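You operate a simulated robot arm through the tools that you are given. There is no shell and no other tool. Be economical: measure what you need, move in short steps, check, and stop when the job is done.

Carry out the task below with a simulated robot arm. There is one attempt and no reset: what you move stays moved.

JOB
Wipe up the juice stain under the fruit bowl.
Fine: slide the bowl aside first and back after, don't lift it; use the yellow cloth and put it back.
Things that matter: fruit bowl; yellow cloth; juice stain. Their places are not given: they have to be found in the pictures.

It is judged by the outcome, as a careful person would: the job done as asked, and still so three seconds after it is handed in. It fails if anything else is knocked over, pushed out of place, dropped, spilled or broken.

ROBOT AND FRAMES
A 7-joint arm with a two-finger parallel gripper, fixed in place. Base frame: the origin is at the foot of the arm, x ahead of it, y to its left, z up; the work surface is at about z = 0.75. Readings come in m, degrees, newtons and seconds.
With the tool pointing down near the work surface it reaches from about 0.34 to 0.78 m from the base axis. Its first joint turns from -166.0 to 166.0 degrees. Payload 3.91 kg.
The tool frame sits at the grasp point between the pads (the TCP): z along the fingers, y along the line on which they close. The tips reach 0.03 m beyond it. Largest opening 0.11 m; finger width 0.02, thickness 0.01; the body of the gripper, 0.048 by 0.112 m, starts 0.055 m behind the TCP.
Orientation is that of the tool frame in the base frame, as a unit quaternion [x, y, z, w]. With the fingers straight down and closing along the base's y, the tool's x points along the base's -x, its y along +y and its z along -z.

CONTROLS
- The arm moves only by the tool play_rows. Its argument "moves" is a list of rows, each an object (a shift or turn left out is 0, a gripper value left out holds the last) with "xyz": the shift along the base's x, y, z in units of 50 mm (1.0 is 50 mm), a list of three; "angular": the turn, a rotation vector about the base's x, y, z in units of 5 degrees (1.0 is 5 degrees), a list of three; "fingers": the finger opening in m, from 0 to 0.11. In form: [{"xyz": [tx, ty, tz], "angular": [wx, wy, wz], "fingers": fingers}, ...]. A call has 1 to 8 rows; each row shifts and turns the commanded pose from where the row before left it. A call with a number of a shift or a turn outside -1 to 1 is refused whole. Rows are played at 5 a second. More than 0.05 m and 8.6 degrees between two rows, or a gripper value outside its range, and nothing of the call is played. A pose out of reach is approached as far as the arm can. The call stops where the force on the tool passes 40 N (or 10 N more than at its start, if that is more) or the arm is blocked; 0.2 s more then pass. Each finger travels about 0.153 m/s and halts on what it meets, pressing with about 21 N; the grip force reading is that of the motor and also rises with nothing between the fingers. The clock runs only during rows and for 0.2 s after the last one: add rows that do not move to give the fingers time. The reply holds the time, the measured pose of the TCP, the force on the tool along the base axes, the opening and the grip force, in the units named above and with some noise.
- Cameras (640 x 400 px; columns grow to the right, rows downward): "scene" is fixed at [0.0486, -0.5013, 1.4891]; the picture's right is [0.79, -0.61, 0.00], its down [-0.31, -0.41, -0.86] and it looks along [0.52, 0.68, -0.51] (base axes); focal length 330 px, centre (320, 200). "wrist" rides on the gripper at [-0.036, 0, -0.057] in the tool frame; the picture's right is [0.00, -1.00, 0.00], its down [0.97, 0.00, -0.24] and it looks along [0.24, 0.00, 0.97] (tool axes); focal length 218 px, centre (320, 200).
- grab_frame(camera): a new picture of that camera. The clock stands still meanwhile.
- move_column(by): slides the trunk up (or, below 0, down) by that many m; the arm rides with it, the base frame stays. It gives what a move gives, with no picture.
- probe_pixels(camera, pixels): for up to 12 pixels [column, row] of the newest picture of that camera ("zoom" is the newest enlarged one), the place [x, y, z] in the base frame of the surface seen there, good to about 0.002 m. The clock stands still meanwhile.
- enlarge(camera, box): a new picture of the part [left, top, right, bottom] of that camera's present view, enlarged. The clock stands still meanwhile.
- sign_off(): hands the job in; it is judged then, once.

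Go step by step. Measure first, check grasps and placings, and put right what went wrong. The budget is 80 turns and 34 pictures, counting those below and the enlarged ones. Unless the task says otherwise, let go and move clear before handing in, and close with one line.

The tools are called after "Request:" as name(argument=value, ...) on one line, values as JSON. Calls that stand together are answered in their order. play_rows: Moves the arm, as the interface text tells. Its arguments: {"type":"object","properties":{"moves":{"type":"array","items":{"type":"object","properties":{"xyz":{"type":"array","items":{"type":"number"}},"angular":{"type":"array","items":{"type":"number"}},"fingers":{"type":"number"}}}}},"required":["moves"]} The other tools are called the same way: move_column (by) slides the trunk up or down; grab_frame (camera) takes a picture; probe_pixels (camera, pixels) gives the place of the surface under pixels of a picture; enlarge (camera, box) takes an enlarged picture of a part of a camera's view; sign_off () hands the job in.

At the start:

```text
time_s: 0.0
tcp_pos: [0.401, 0.3915, 1.0269]
ee_rot: [-0.001, 1.0, 0.0, 0.0]
ft_force: [0.4, 0.1, 0.3]
width: 0.1101
finger_force: 0.1
trunk travel left (down, up): [-0.525, 0.085]
```

scene: 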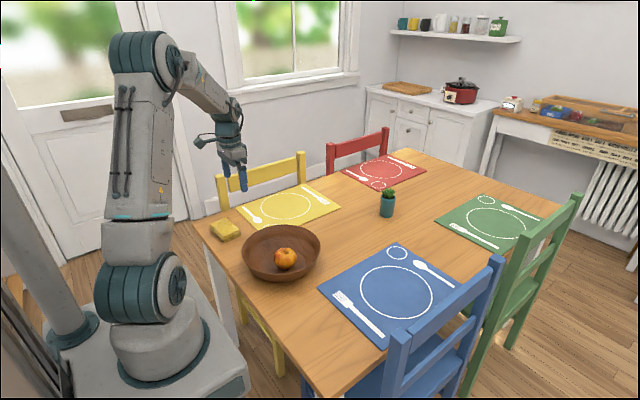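
wrist: 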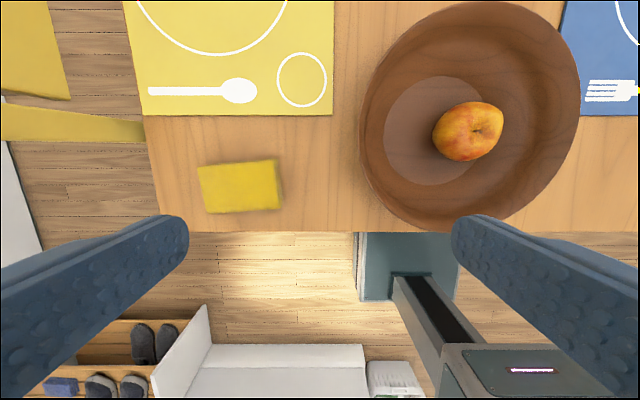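

The yellow cloth shows at about (240,187) and the bowl at about (470,115) in the wrist view. I'll measure both before moving.

Request:
probe_pixels(camera="wrist", pixels=[[200, 168], [277, 162], [281, 207], [208, 212], [240, 187], [362, 115], [580, 90], [480, 4], [475, 225], [430, 130], [468, 130], [300, 225]])

Request:
probe_pixels(camera="scene", pixels=[[226, 229], [215, 236], [243, 255], [320, 245], [281, 226], [281, 281], [285, 258], [387, 205], [260, 270], [210, 240], [300, 275], [330, 300]])

Request:
enlarge(camera="scene", box=[190, 180, 350, 300])

```text
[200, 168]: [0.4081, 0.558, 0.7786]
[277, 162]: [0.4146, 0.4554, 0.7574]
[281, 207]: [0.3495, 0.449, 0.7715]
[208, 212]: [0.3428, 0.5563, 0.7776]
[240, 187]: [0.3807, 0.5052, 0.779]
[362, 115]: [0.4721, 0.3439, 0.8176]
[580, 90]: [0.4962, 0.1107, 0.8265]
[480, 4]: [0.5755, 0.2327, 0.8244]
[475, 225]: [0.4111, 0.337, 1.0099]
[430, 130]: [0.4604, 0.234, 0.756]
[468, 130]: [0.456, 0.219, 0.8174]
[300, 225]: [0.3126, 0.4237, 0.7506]
```

```text
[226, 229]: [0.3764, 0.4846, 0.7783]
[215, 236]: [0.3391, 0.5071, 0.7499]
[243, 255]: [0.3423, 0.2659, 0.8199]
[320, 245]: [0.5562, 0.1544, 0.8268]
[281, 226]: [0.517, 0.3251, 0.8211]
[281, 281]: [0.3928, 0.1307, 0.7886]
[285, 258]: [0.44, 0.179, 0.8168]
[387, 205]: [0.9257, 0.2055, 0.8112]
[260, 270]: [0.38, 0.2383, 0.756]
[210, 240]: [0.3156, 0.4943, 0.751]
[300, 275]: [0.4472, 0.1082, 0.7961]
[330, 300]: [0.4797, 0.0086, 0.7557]
```

```text
3.33 times, centred on (270, 240) of scene
```

zoom: 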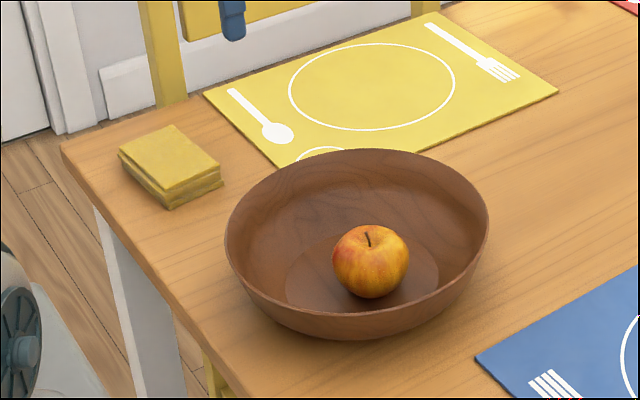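

Fitting the rim points gives a bowl centre near (0.455, 0.224), radius 0.12 and rim z 0.826. The cloth is at (0.38, 0.505) with its top at z 0.778. The open corridor between the mats is toward +x, so I'll turn the tool 90° and bring it over the near rim to grip it there.

Request:
play_rows(moves=[{"xyz": [-0.1, -0.3, 0], "angular": [0, 0, -1], "fingers": 0.06}, {"xyz": [-0.1, -0.3, 0], "angular": [0, 0, -1]}, {"xyz": [-0.1, -0.3, 0], "angular": [0, 0, -1]}, {"xyz": [-0.1, -0.3, 0], "angular": [0, 0, -1]}, {"xyz": [-0.1, -0.3, 0], "angular": [0, 0, -1]}, {"xyz": [-0.1, -0.3, 0], "angular": [0, 0, -1]}, {"xyz": [-0.1, -0.3, 0], "angular": [0, 0, -1]}, {"xyz": [-0.1, -0.3, 0], "angular": [0, 0, -1]}])

Request:
play_rows(moves=[{"xyz": [-0.1, -0.3, 0], "angular": [0, 0, -1]}, {"xyz": [-0.1, -0.3, 0], "angular": [0, 0, -1]}, {"xyz": [-0.1, -0.35, 0], "angular": [0, 0, -1]}, {"xyz": [0, 0, -0.2], "angular": [0, 0, -1]}, {"xyz": [0, 0, -0.2], "angular": [0, 0, -1]}, {"xyz": [0, 0, -0.2], "angular": [0, 0, -1]}, {"xyz": [0, 0, -0.2], "angular": [0, 0, -1]}, {"xyz": [0, 0, -0.2], "angular": [0, 0, -1]}])

Request:
play_rows(moves=[{"angular": [0, 0, -1]}, {"angular": [0, 0, -1]}, {}, {}])

Request:
grab_frame(camera="wrist")

```text
time_s: 1.8
tcp_pos: [0.3618, 0.2703, 1.0269]
ee_rot: [0.343, 0.939, 0.001, -0.001]
ft_force: [0.8, 0.7, -0.4]
width: 0.06
finger_force: 0.1
trunk travel left (down, up): [-0.525, 0.085]
```

```text
time_s: 3.6
tcp_pos: [0.3481, 0.2247, 0.9769]
ee_rot: [0.644, 0.765, 0.0, 0.0]
ft_force: [0.6, 0.7, -0.1]
width: 0.06
finger_force: 0.1
trunk travel left (down, up): [-0.525, 0.085]
```

```text
time_s: 4.6
tcp_pos: [0.3469, 0.2236, 0.9759]
ee_rot: [0.708, 0.707, 0.0, 0.0]
ft_force: [-0.4, 0.6, 1.2]
width: 0.0598
finger_force: 0.0
trunk travel left (down, up): [-0.525, 0.085]
```

```text
30 pictures are left
```

wrist: 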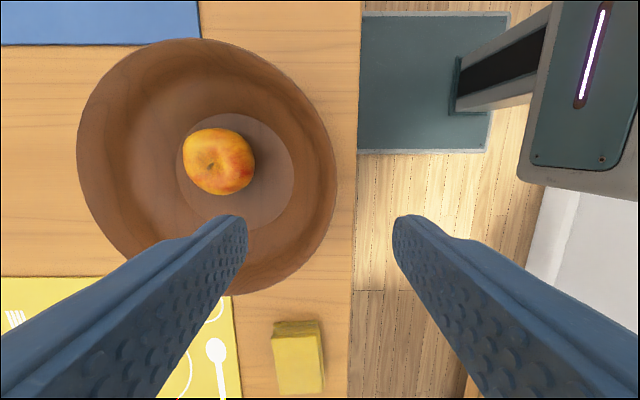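

The wrist view now shows the near rim at about (333,175), the blue mat corner at (200,42) and the yellow mat edge at (100,277). I'll measure the rim profile and the corridor.

Request:
probe_pixels(camera="wrist", pixels=[[334, 170], [330, 170], [322, 170], [310, 170], [298, 170], [285, 170], [78, 150], [205, 41], [270, 200], [40, 45], [60, 278], [355, 200]])

Request:
probe_pixels(camera="scene", pixels=[[238, 207], [272, 231], [318, 289], [395, 243], [340, 207], [300, 184], [345, 240], [387, 215], [370, 225], [285, 277], [250, 273], [200, 225]])

```text
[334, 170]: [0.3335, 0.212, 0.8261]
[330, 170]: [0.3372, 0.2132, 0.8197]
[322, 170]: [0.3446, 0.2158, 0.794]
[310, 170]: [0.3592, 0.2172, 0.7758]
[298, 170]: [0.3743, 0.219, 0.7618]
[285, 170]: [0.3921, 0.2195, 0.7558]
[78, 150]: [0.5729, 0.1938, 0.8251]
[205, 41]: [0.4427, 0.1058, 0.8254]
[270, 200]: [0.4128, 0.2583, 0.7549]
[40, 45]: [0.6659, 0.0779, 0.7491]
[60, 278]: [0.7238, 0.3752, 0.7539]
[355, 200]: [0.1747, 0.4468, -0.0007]
```

```text
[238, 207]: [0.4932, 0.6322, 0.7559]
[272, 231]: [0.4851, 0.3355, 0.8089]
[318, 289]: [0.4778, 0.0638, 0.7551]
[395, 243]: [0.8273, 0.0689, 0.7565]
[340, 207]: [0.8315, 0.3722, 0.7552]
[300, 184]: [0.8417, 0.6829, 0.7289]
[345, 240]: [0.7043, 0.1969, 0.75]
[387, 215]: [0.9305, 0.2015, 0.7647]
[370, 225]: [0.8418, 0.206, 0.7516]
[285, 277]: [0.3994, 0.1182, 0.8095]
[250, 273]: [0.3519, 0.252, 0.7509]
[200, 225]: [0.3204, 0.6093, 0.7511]
```

The wall is thin (a few mm) and near-vertical at the rim, at x of about 0.334–0.345. The corridor y 0.08–0.37 is clear for the base. Next I'll lower so the fingers straddle the rim with tips at about z 0.80, then close gently.

Request:
play_rows(moves=[{"xyz": [-0.16, 0, -0.7]}, {"xyz": [0, 0, -0.8]}, {"xyz": [0, 0, -0.8]}, {"xyz": [0, 0, -0.6]}, {}, {}])

Request:
play_rows(moves=[{"fingers": 0.03}, {"fingers": 0.015}, {"fingers": 0.0}, {}, {}])

Request:
enlarge(camera="scene", box=[190, 180, 350, 300])

```text
time_s: 6.0
tcp_pos: [0.3382, 0.2249, 0.8309]
ee_rot: [0.707, 0.707, 0.0, 0.0]
ft_force: [1.6, -0.7, -0.3]
width: 0.0599
finger_force: 0.0
trunk travel left (down, up): [-0.525, 0.085]
```

```text
time_s: 7.2
tcp_pos: [0.338, 0.2243, 0.8313]
ee_rot: [0.707, 0.707, 0.001, 0.0]
ft_force: [2.4, 1.3, 2.1]
width: 0.0198
finger_force: 20.8
trunk travel left (down, up): [-0.525, 0.085]
```

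```text
3.33 times, centred on (270, 240) of scene
```

zoom: 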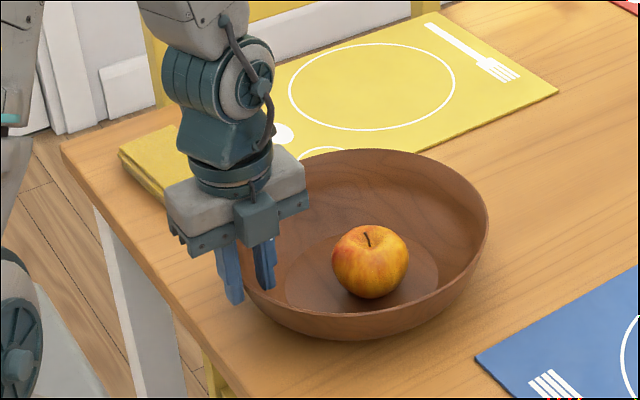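

The grip has taken the rim (20.8 N, opening 0.02) and the bowl hasn't moved. I'll slide it slowly toward +x.

Request:
play_rows(moves=[{"xyz": [0.06, 0, 0]}, {"xyz": [0.12, 0, 0]}, {"xyz": [0.18, 0, 0]}, {"xyz": [0.2, 0, 0]}, {"xyz": [0.2, 0, 0]}, {"xyz": [0.12, 0, 0]}, {"xyz": [0.06, 0, 0]}, {}])

Request:
enlarge(camera="scene", box=[190, 160, 370, 300])

```text
time_s: 9.0
tcp_pos: [0.3852, 0.2237, 0.8322]
ee_rot: [0.707, 0.707, 0.0, 0.0]
ft_force: [-3.0, -0.1, 1.5]
width: 0.0192
finger_force: 21.4
trunk travel left (down, up): [-0.525, 0.085]
```

```text
2.86 times, centred on (280, 230) of scene
```

zoom: 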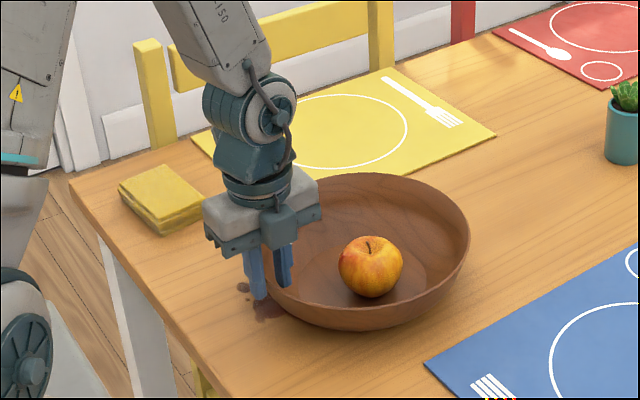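

The bowl is sliding flat and the apple is steady. The stain is starting to show at zoom (265,305). I'll keep sliding.

Request:
play_rows(moves=[{"xyz": [0.08, 0, 0]}, {"xyz": [0.16, 0, 0]}, {"xyz": [0.2, 0, 0]}, {"xyz": [0.24, 0, 0]}, {"xyz": [0.24, 0, 0]}, {"xyz": [0.24, 0, 0]}, {"xyz": [0.24, 0, 0]}, {"xyz": [0.24, 0, 0]}])

Request:
play_rows(moves=[{"xyz": [0.24, 0, 0]}, {"xyz": [0.24, 0, 0]}, {"xyz": [0.24, 0, 0]}, {"xyz": [0.24, 0, 0]}, {"xyz": [0.24, 0, 0]}, {"xyz": [0.24, 0, 0]}, {"xyz": [0.24, 0, 0]}, {"xyz": [0.2, 0, 0]}])

Request:
play_rows(moves=[{"xyz": [0.2, 0, 0]}, {"xyz": [0.16, 0, 0]}, {"xyz": [0.1, 0, 0]}, {"xyz": [0.06, 0, 0]}, {}, {}])

Request:
enlarge(camera="scene", box=[190, 160, 430, 310])

```text
time_s: 10.8
tcp_pos: [0.4676, 0.224, 0.8331]
ee_rot: [0.707, 0.707, 0.0, 0.0]
ft_force: [-3.0, 0.7, 1.4]
width: 0.0193
finger_force: 20.9
trunk travel left (down, up): [-0.525, 0.085]
```

```text
time_s: 12.6
tcp_pos: [0.5628, 0.2235, 0.832]
ee_rot: [0.707, 0.707, 0.0, -0.001]
ft_force: [-2.6, 0.3, 1.5]
width: 0.0191
finger_force: 21.2
trunk travel left (down, up): [-0.525, 0.085]
```

```text
time_s: 14.0
tcp_pos: [0.5873, 0.2236, 0.8317]
ee_rot: [0.707, 0.707, 0.0, 0.0]
ft_force: [-2.8, 0.3, 1.6]
width: 0.0194
finger_force: 20.9
trunk travel left (down, up): [-0.525, 0.085]
```

```text
2.67 times, centred on (310, 235) of scene
```

zoom: 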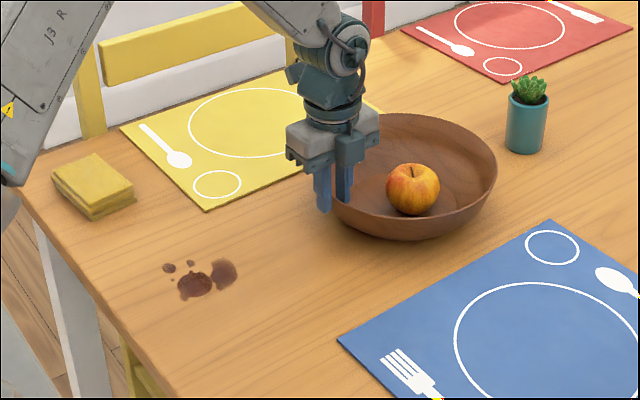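

The stain is fully exposed at zoom (165–237, 258–300), and the bowl moved 0.249 m. I'll measure the stain and cloth, release the rim and rise.

Request:
probe_pixels(camera="zoom", pixels=[[164, 267], [191, 262], [184, 299], [237, 270], [224, 260], [212, 290], [52, 175], [97, 153], [135, 192], [93, 213], [93, 180], [175, 283]])

Request:
play_rows(moves=[{"fingers": 0.035}, {"fingers": 0.06}, {}, {"xyz": [0, 0, 0.5]}, {"xyz": [0, 0, 1]}, {"xyz": [0, 0, 1]}, {"xyz": [-0.6, 0.5, 0.5]}, {"xyz": [-1, 0.9, 0]}])

```text
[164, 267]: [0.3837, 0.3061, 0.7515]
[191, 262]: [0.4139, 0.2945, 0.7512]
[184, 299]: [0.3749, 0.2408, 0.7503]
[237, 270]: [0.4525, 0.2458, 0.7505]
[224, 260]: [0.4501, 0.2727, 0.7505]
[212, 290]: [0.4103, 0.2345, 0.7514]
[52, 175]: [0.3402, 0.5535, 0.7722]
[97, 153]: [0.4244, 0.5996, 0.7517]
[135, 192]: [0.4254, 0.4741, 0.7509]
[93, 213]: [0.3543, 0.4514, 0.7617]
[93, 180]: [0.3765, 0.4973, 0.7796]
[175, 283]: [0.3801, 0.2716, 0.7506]
```

```text
refused: row 8 steps farther than a row can; nothing moved
```

The last row was too long, so nothing moved. I'll replay with shorter steps.

Request:
play_rows(moves=[{"fingers": 0.035}, {"fingers": 0.06}, {}, {"xyz": [0, 0, 0.5]}, {"xyz": [0, 0, 0.9]}, {"xyz": [0, 0, 0.9]}, {"xyz": [-0.6, 0.6, 0.4]}, {"xyz": [-0.6, 0.75, 0]}])

Request:
play_rows(moves=[{"xyz": [-0.6, 0.75, 0], "fingers": 0.1}, {"xyz": [-0.6, 0.75, 0]}, {"xyz": [-0.6, 0.75, 0]}, {"xyz": [-0.6, 0.75, 0]}, {"xyz": [-0.5, 0.7, 0]}, {"xyz": [0, 0.3, 0]}, {}])

Request:
grab_frame(camera="wrist")

```text
time_s: 15.8
tcp_pos: [0.5269, 0.293, 0.9665]
ee_rot: [0.707, 0.707, -0.001, 0.001]
ft_force: [-0.3, 0.0, -0.6]
width: 0.06
finger_force: 0.1
trunk travel left (down, up): [-0.525, 0.085]
```

```text
time_s: 17.4
tcp_pos: [0.382, 0.4919, 0.9661]
ee_rot: [0.707, 0.707, 0.0, 0.0]
ft_force: [0.4, -0.4, 0.2]
width: 0.1001
finger_force: 0.1
trunk travel left (down, up): [-0.525, 0.085]
```

```text
26 pictures are left
```

wrist: 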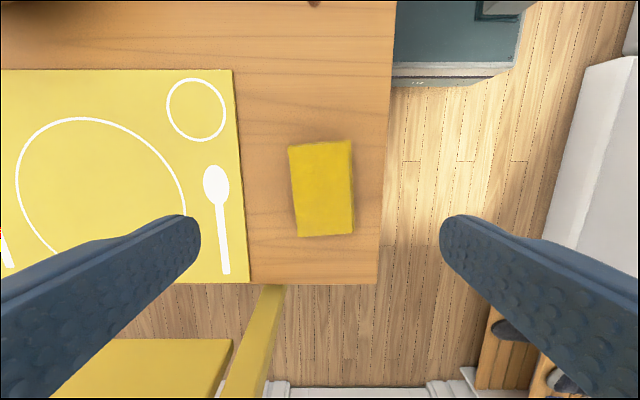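

Request:
probe_pixels(camera="wrist", pixels=[[290, 149], [350, 143], [353, 231], [299, 235], [292, 190], [350, 190], [320, 190], [320, 148], [325, 230], [381, 260], [240, 190], [390, 100]])

```text
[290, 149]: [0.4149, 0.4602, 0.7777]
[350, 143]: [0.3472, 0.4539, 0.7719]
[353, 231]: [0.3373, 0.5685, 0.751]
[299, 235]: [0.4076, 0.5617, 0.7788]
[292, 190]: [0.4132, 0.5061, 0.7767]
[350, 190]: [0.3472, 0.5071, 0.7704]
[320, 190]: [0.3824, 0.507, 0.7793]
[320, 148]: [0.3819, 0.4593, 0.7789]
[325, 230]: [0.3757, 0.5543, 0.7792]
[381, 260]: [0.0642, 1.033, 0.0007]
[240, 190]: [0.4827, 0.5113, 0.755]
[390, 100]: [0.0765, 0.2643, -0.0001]
```

The cloth spans x 0.343–0.413 and y 0.456–0.560, turned about 4°, with its centre at (0.378, 0.508). I'll align, lower until the tips are about 8 mm above the table, and grip.

Request:
play_rows(moves=[{"xyz": [-0.08, 0.32, -0.6], "angular": [0, 0, 0.8]}, {"xyz": [0, 0, -0.8]}, {"xyz": [0, 0, -0.8]}, {"xyz": [0, 0, -0.7]}, {"xyz": [0, 0, -0.4]}, {"xyz": [0, 0, -0.25]}, {}])

Request:
play_rows(moves=[{"fingers": 0.08}, {"fingers": 0.06}, {"fingers": 0.04}, {}, {}])

Request:
enlarge(camera="scene", box=[190, 170, 350, 290])

```text
time_s: 19.0
tcp_pos: [0.3797, 0.5068, 0.7901]
ee_rot: [0.682, 0.731, 0.0, 0.0]
ft_force: [0.8, -0.1, -0.8]
width: 0.1
finger_force: 0.1
trunk travel left (down, up): [-0.525, 0.085]
```

```text
time_s: 20.2
tcp_pos: [0.3791, 0.5062, 0.7902]
ee_rot: [0.682, 0.731, 0.0, 0.001]
ft_force: [0.9, -0.7, 0.6]
width: 0.069
finger_force: 21.0
trunk travel left (down, up): [-0.525, 0.085]
```

```text
3.33 times, centred on (270, 230) of scene
```

zoom: 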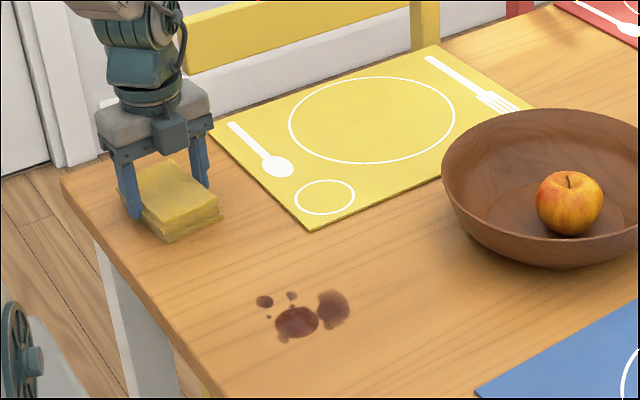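

The cloth is gripped (opening 0.069, 21 N). I'll lift it, carry it to the stain around (0.414, 0.270) and lower it there.

Request:
play_rows(moves=[{"xyz": [0, 0, 0.4]}, {"xyz": [0, 0, 0.6]}, {"xyz": [0.1, -0.8, 0]}, {"xyz": [0.1, -0.9, 0]}, {"xyz": [0.1, -0.9, 0]}, {"xyz": [0.1, -0.9, 0]}, {"xyz": [0, -0.9, 0]}, {"xyz": [0, -0.3, 0]}])

Request:
play_rows(moves=[{}, {"xyz": [0, 0, -0.5]}, {"xyz": [0, 0, -0.4]}, {"xyz": [0, 0, -0.1]}, {"xyz": [0, 0, -0.04]}, {"xyz": [0, 0, -0.04]}, {}])

Request:
enlarge(camera="scene", box=[190, 170, 350, 290])

```text
time_s: 22.0
tcp_pos: [0.4002, 0.2719, 0.8406]
ee_rot: [0.681, 0.732, -0.001, 0.0]
ft_force: [0.3, 0.0, -0.4]
width: 0.0692
finger_force: 21.1
trunk travel left (down, up): [-0.525, 0.085]
```

```text
time_s: 23.6
tcp_pos: [0.3987, 0.2718, 0.7871]
ee_rot: [0.682, 0.731, 0.003, 0.001]
ft_force: [2.6, 0.2, 30.0]
width: 0.0693
finger_force: 20.9
trunk travel left (down, up): [-0.525, 0.085]
```

```text
3.33 times, centred on (270, 230) of scene
```

zoom: 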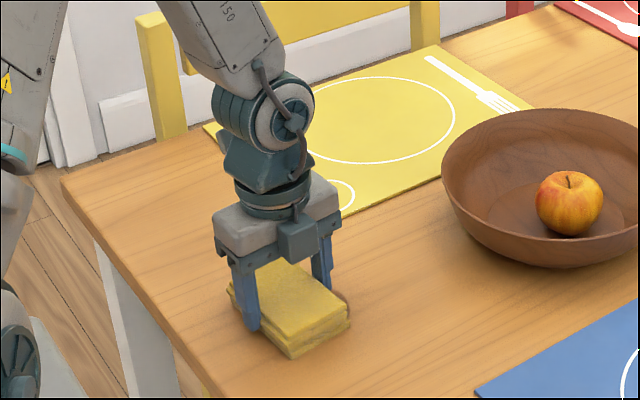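

Contact is firm at 30 N. I'll ease off slightly and wipe back and forth in x, with y offsets.

Request:
play_rows(moves=[{"xyz": [0, 0, 0.03]}, {"xyz": [0.3, 0, 0]}, {"xyz": [0.4, 0, 0]}, {"xyz": [0.4, 0, 0]}, {"xyz": [0, 0.4, 0]}, {"xyz": [-0.4, 0, 0]}, {"xyz": [-0.4, 0, 0]}, {"xyz": [-0.4, 0, 0]}])

Request:
play_rows(moves=[{"xyz": [-0.2, -0.4, 0]}, {"xyz": [0, -0.5, 0]}, {"xyz": [0.4, 0, 0]}, {"xyz": [0.4, 0, 0]}, {"xyz": [0.4, 0, 0]}, {"xyz": [0.3, 0.3, 0]}, {"xyz": [0, 0.4, 0]}, {}])

Request:
play_rows(moves=[{"xyz": [-0.4, 0, 0]}, {"xyz": [-0.4, 0, 0]}, {"xyz": [-0.4, -0.1, 0]}, {"xyz": [0, 0, 0.6]}, {"xyz": [0, 0.8, 0.4]}, {"xyz": [0, 0.9, 0]}, {"xyz": [0, 0.9, 0]}, {}])

Request:
enlarge(camera="scene", box=[190, 170, 350, 290])

```text
time_s: 25.4
tcp_pos: [0.3936, 0.2934, 0.7863]
ee_rot: [0.682, 0.731, 0.0, 0.0]
ft_force: [0.4, -0.3, 7.1]
width: 0.0689
finger_force: 21.4
trunk travel left (down, up): [-0.525, 0.085]
```

```text
time_s: 27.2
tcp_pos: [0.4585, 0.2836, 0.787]
ee_rot: [0.683, 0.731, 0.0, 0.0]
ft_force: [0.6, -1.2, 6.3]
width: 0.069
finger_force: 20.7
trunk travel left (down, up): [-0.525, 0.085]
```

```text
time_s: 29.0
tcp_pos: [0.4005, 0.4083, 0.8381]
ee_rot: [0.683, 0.731, 0.0, 0.0]
ft_force: [0.3, -0.2, -0.9]
width: 0.0688
finger_force: 21.2
trunk travel left (down, up): [-0.525, 0.085]
```

```text
3.33 times, centred on (270, 230) of scene
```

zoom: 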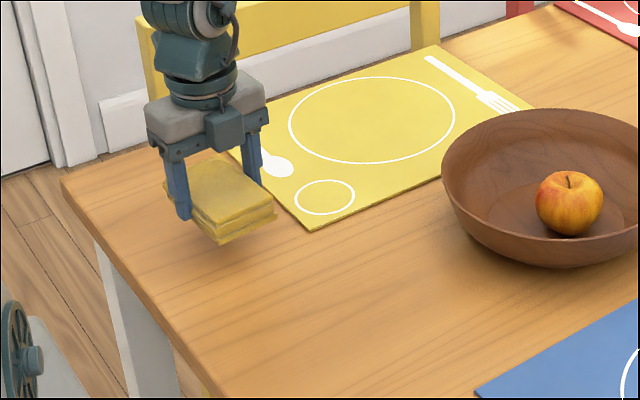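

The stain is gone in zoom. I'll carry the cloth back to its original spot (TCP 0.379, 0.5065) and set it down.

Request:
play_rows(moves=[{"xyz": [-0.2, 0.8, 0]}, {"xyz": [-0.2, 0.8, 0]}, {"xyz": [-0.03, 0.36, 0]}, {}, {"xyz": [0, 0, -0.5]}, {"xyz": [0, 0, -0.4]}, {"xyz": [0, 0, -0.1]}, {}])

```text
time_s: 30.8
tcp_pos: [0.3778, 0.506, 0.7863]
ee_rot: [0.682, 0.731, 0.0, 0.0]
ft_force: [0.7, 0.2, 0.2]
width: 0.0689
finger_force: 20.8
trunk travel left (down, up): [-0.525, 0.085]
```

Only 0.2 N so far, so I'll lower a touch more until it touches.

Request:
play_rows(moves=[{"xyz": [0, 0, -0.02]}, {"xyz": [0, 0, -0.02]}, {}])

```text
time_s: 31.6
tcp_pos: [0.3757, 0.506, 0.7868]
ee_rot: [0.682, 0.731, 0.001, -0.001]
ft_force: [-0.4, 1.4, 13.7]
width: 0.069
finger_force: 21.3
trunk travel left (down, up): [-0.525, 0.085]
```

The cloth is down (13.7 N contact). I'll release, rise and return over the bowl's near rim, undoing the 4° turn.

Request:
play_rows(moves=[{"fingers": 0.08}, {"fingers": 0.1}, {}, {"xyz": [0, 0, 0.5]}, {"xyz": [0, 0, 0.9]}, {"xyz": [0, 0, 0.9]}, {"xyz": [0, 0, 0.9]}, {"xyz": [0.21, -0.63, 0.4], "angular": [0, 0, -0.8]}])

Request:
play_rows(moves=[{"xyz": [0.6, -0.7, 0], "fingers": 0.06}, {"xyz": [0.6, -0.75, 0]}, {"xyz": [0.6, -0.75, 0]}, {"xyz": [0.6, -0.75, 0]}, {"xyz": [0.6, -0.75, 0]}, {"xyz": [0.6, -0.75, 0]}, {"xyz": [0.4, -0.55, 0]}, {}])

Request:
grab_frame(camera="wrist")

Request:
enlarge(camera="scene", box=[190, 170, 350, 290])

```text
time_s: 33.4
tcp_pos: [0.3886, 0.4744, 0.9648]
ee_rot: [0.708, 0.707, 0.0, 0.0]
ft_force: [0.0, -0.4, 0.1]
width: 0.1
finger_force: 0.0
trunk travel left (down, up): [-0.525, 0.085]
```

```text
time_s: 35.2
tcp_pos: [0.5881, 0.2229, 0.965]
ee_rot: [0.708, 0.707, 0.0, 0.0]
ft_force: [1.1, -0.4, -0.3]
width: 0.06
finger_force: 0.1
trunk travel left (down, up): [-0.525, 0.085]
```

```text
22 pictures are left
```

wrist: 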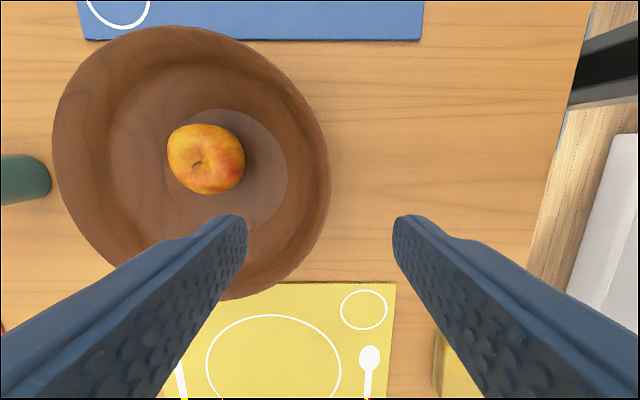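

```text
3.33 times, centred on (270, 230) of scene
```

zoom: 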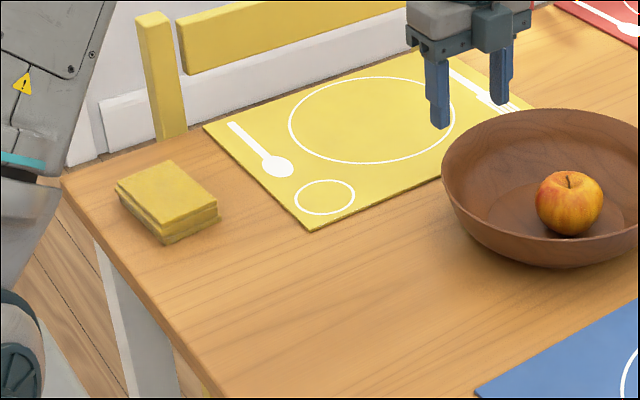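

The table is clean and the cloth is back in place. The near rim is at wrist (330,175), as expected. I'll descend, re-grip the rim at the same spot and slide the bowl back by 4.98 units.

Request:
play_rows(moves=[{"xyz": [0, 0, -0.8]}, {"xyz": [0, 0, -0.8]}, {"xyz": [0, 0, -0.6]}, {"xyz": [0, 0, -0.46]}, {}, {}])

Request:
play_rows(moves=[{"fingers": 0.03}, {"fingers": 0.015}, {"fingers": 0.0}, {}, {}])

Request:
play_rows(moves=[{"xyz": [-0.06, 0, 0]}, {"xyz": [-0.12, 0, 0]}, {"xyz": [-0.18, 0, 0]}, {"xyz": [-0.24, 0, 0]}, {"xyz": [-0.24, 0, 0]}, {"xyz": [-0.24, 0, 0]}, {"xyz": [-0.24, 0, 0]}, {"xyz": [-0.24, 0, 0]}])

```text
time_s: 36.6
tcp_pos: [0.5876, 0.2228, 0.8311]
ee_rot: [0.708, 0.707, 0.0, 0.0]
ft_force: [-0.5, 0.3, 0.8]
width: 0.0599
finger_force: 0.1
trunk travel left (down, up): [-0.525, 0.085]
```

```text
time_s: 37.8
tcp_pos: [0.5869, 0.2242, 0.8317]
ee_rot: [0.707, 0.707, 0.0, 0.0]
ft_force: [0.1, 0.4, 0.5]
width: 0.0194
finger_force: 21.4
trunk travel left (down, up): [-0.525, 0.085]
```

```text
time_s: 39.6
tcp_pos: [0.5105, 0.2242, 0.8321]
ee_rot: [0.707, 0.707, 0.0, 0.0]
ft_force: [1.9, 0.3, 3.3]
width: 0.0191
finger_force: 21.1
trunk travel left (down, up): [-0.525, 0.085]
```

It's sliding smoothly at about 2 N. I'll finish the return.

Request:
play_rows(moves=[{"xyz": [-0.24, 0, 0]}, {"xyz": [-0.24, 0, 0]}, {"xyz": [-0.24, 0, 0]}, {"xyz": [-0.24, 0, 0]}, {"xyz": [-0.24, 0, 0]}, {"xyz": [-0.24, 0, 0]}, {"xyz": [-0.24, 0, 0]}, {"xyz": [-0.24, 0, 0]}])

Request:
play_rows(moves=[{"xyz": [-0.24, 0, 0]}, {"xyz": [-0.24, 0, 0]}, {"xyz": [-0.24, 0, 0]}, {"xyz": [-0.24, 0, 0]}, {"xyz": [-0.2, 0, 0]}, {"xyz": [-0.16, 0, 0]}, {"xyz": [-0.12, 0, 0]}, {"xyz": [-0.06, 0, 0]}])

Request:
play_rows(moves=[{}, {"fingers": 0.035}, {"fingers": 0.06}, {}, {"xyz": [0, 0, 0.5]}, {"xyz": [0, 0, 0.9]}, {"xyz": [0, 0, 0.9]}, {"xyz": [0, 0, 0.9]}])

Request:
grab_frame(camera="wrist")

Request:
enlarge(camera="scene", box=[190, 180, 350, 300])

```text
time_s: 41.4
tcp_pos: [0.4121, 0.2246, 0.8329]
ee_rot: [0.708, 0.707, 0.0, 0.0]
ft_force: [2.1, -0.3, 3.4]
width: 0.019
finger_force: 20.8
trunk travel left (down, up): [-0.525, 0.085]
```

```text
time_s: 43.2
tcp_pos: [0.3389, 0.2244, 0.8324]
ee_rot: [0.707, 0.707, 0.0, 0.0]
ft_force: [2.7, -0.1, 0.0]
width: 0.0189
finger_force: 20.8
trunk travel left (down, up): [-0.525, 0.085]
```

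```text
time_s: 45.0
tcp_pos: [0.3385, 0.2224, 0.9927]
ee_rot: [0.707, 0.707, 0.0, -0.001]
ft_force: [-0.1, -0.7, 0.2]
width: 0.0602
finger_force: 0.0
trunk travel left (down, up): [-0.525, 0.085]
```

```text
20 pictures are left
```

wrist: 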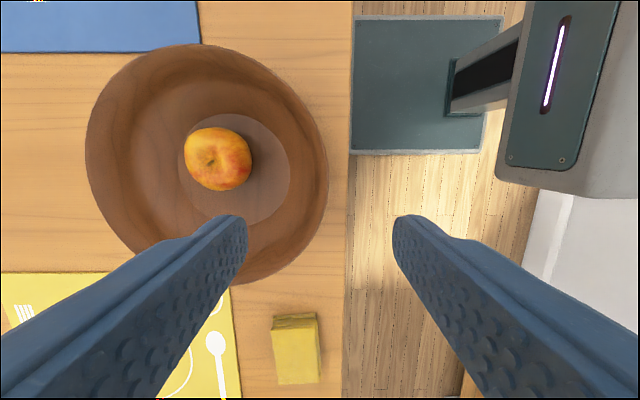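

```text
3.33 times, centred on (270, 240) of scene
```

zoom: 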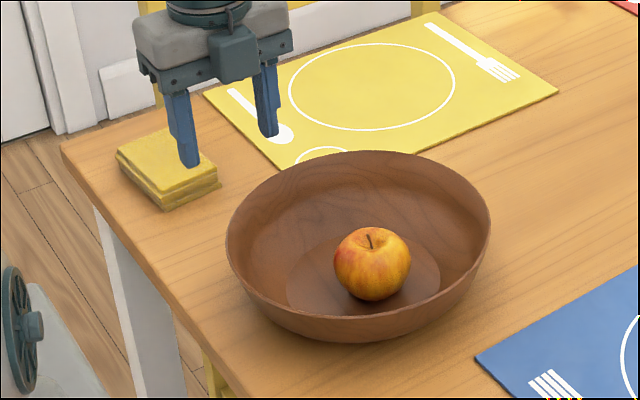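

The bowl, apple and cloth match the first pictures to within a few millimetres. The stain is wiped and the gripper is open and clear, so I'm handing in.

Request:
sign_off()

```text
The job is handed in.
```

The juice stain is wiped up; the bowl was slid aside and back without lifting, with the apple still in it, and the yellow cloth is back in its place.
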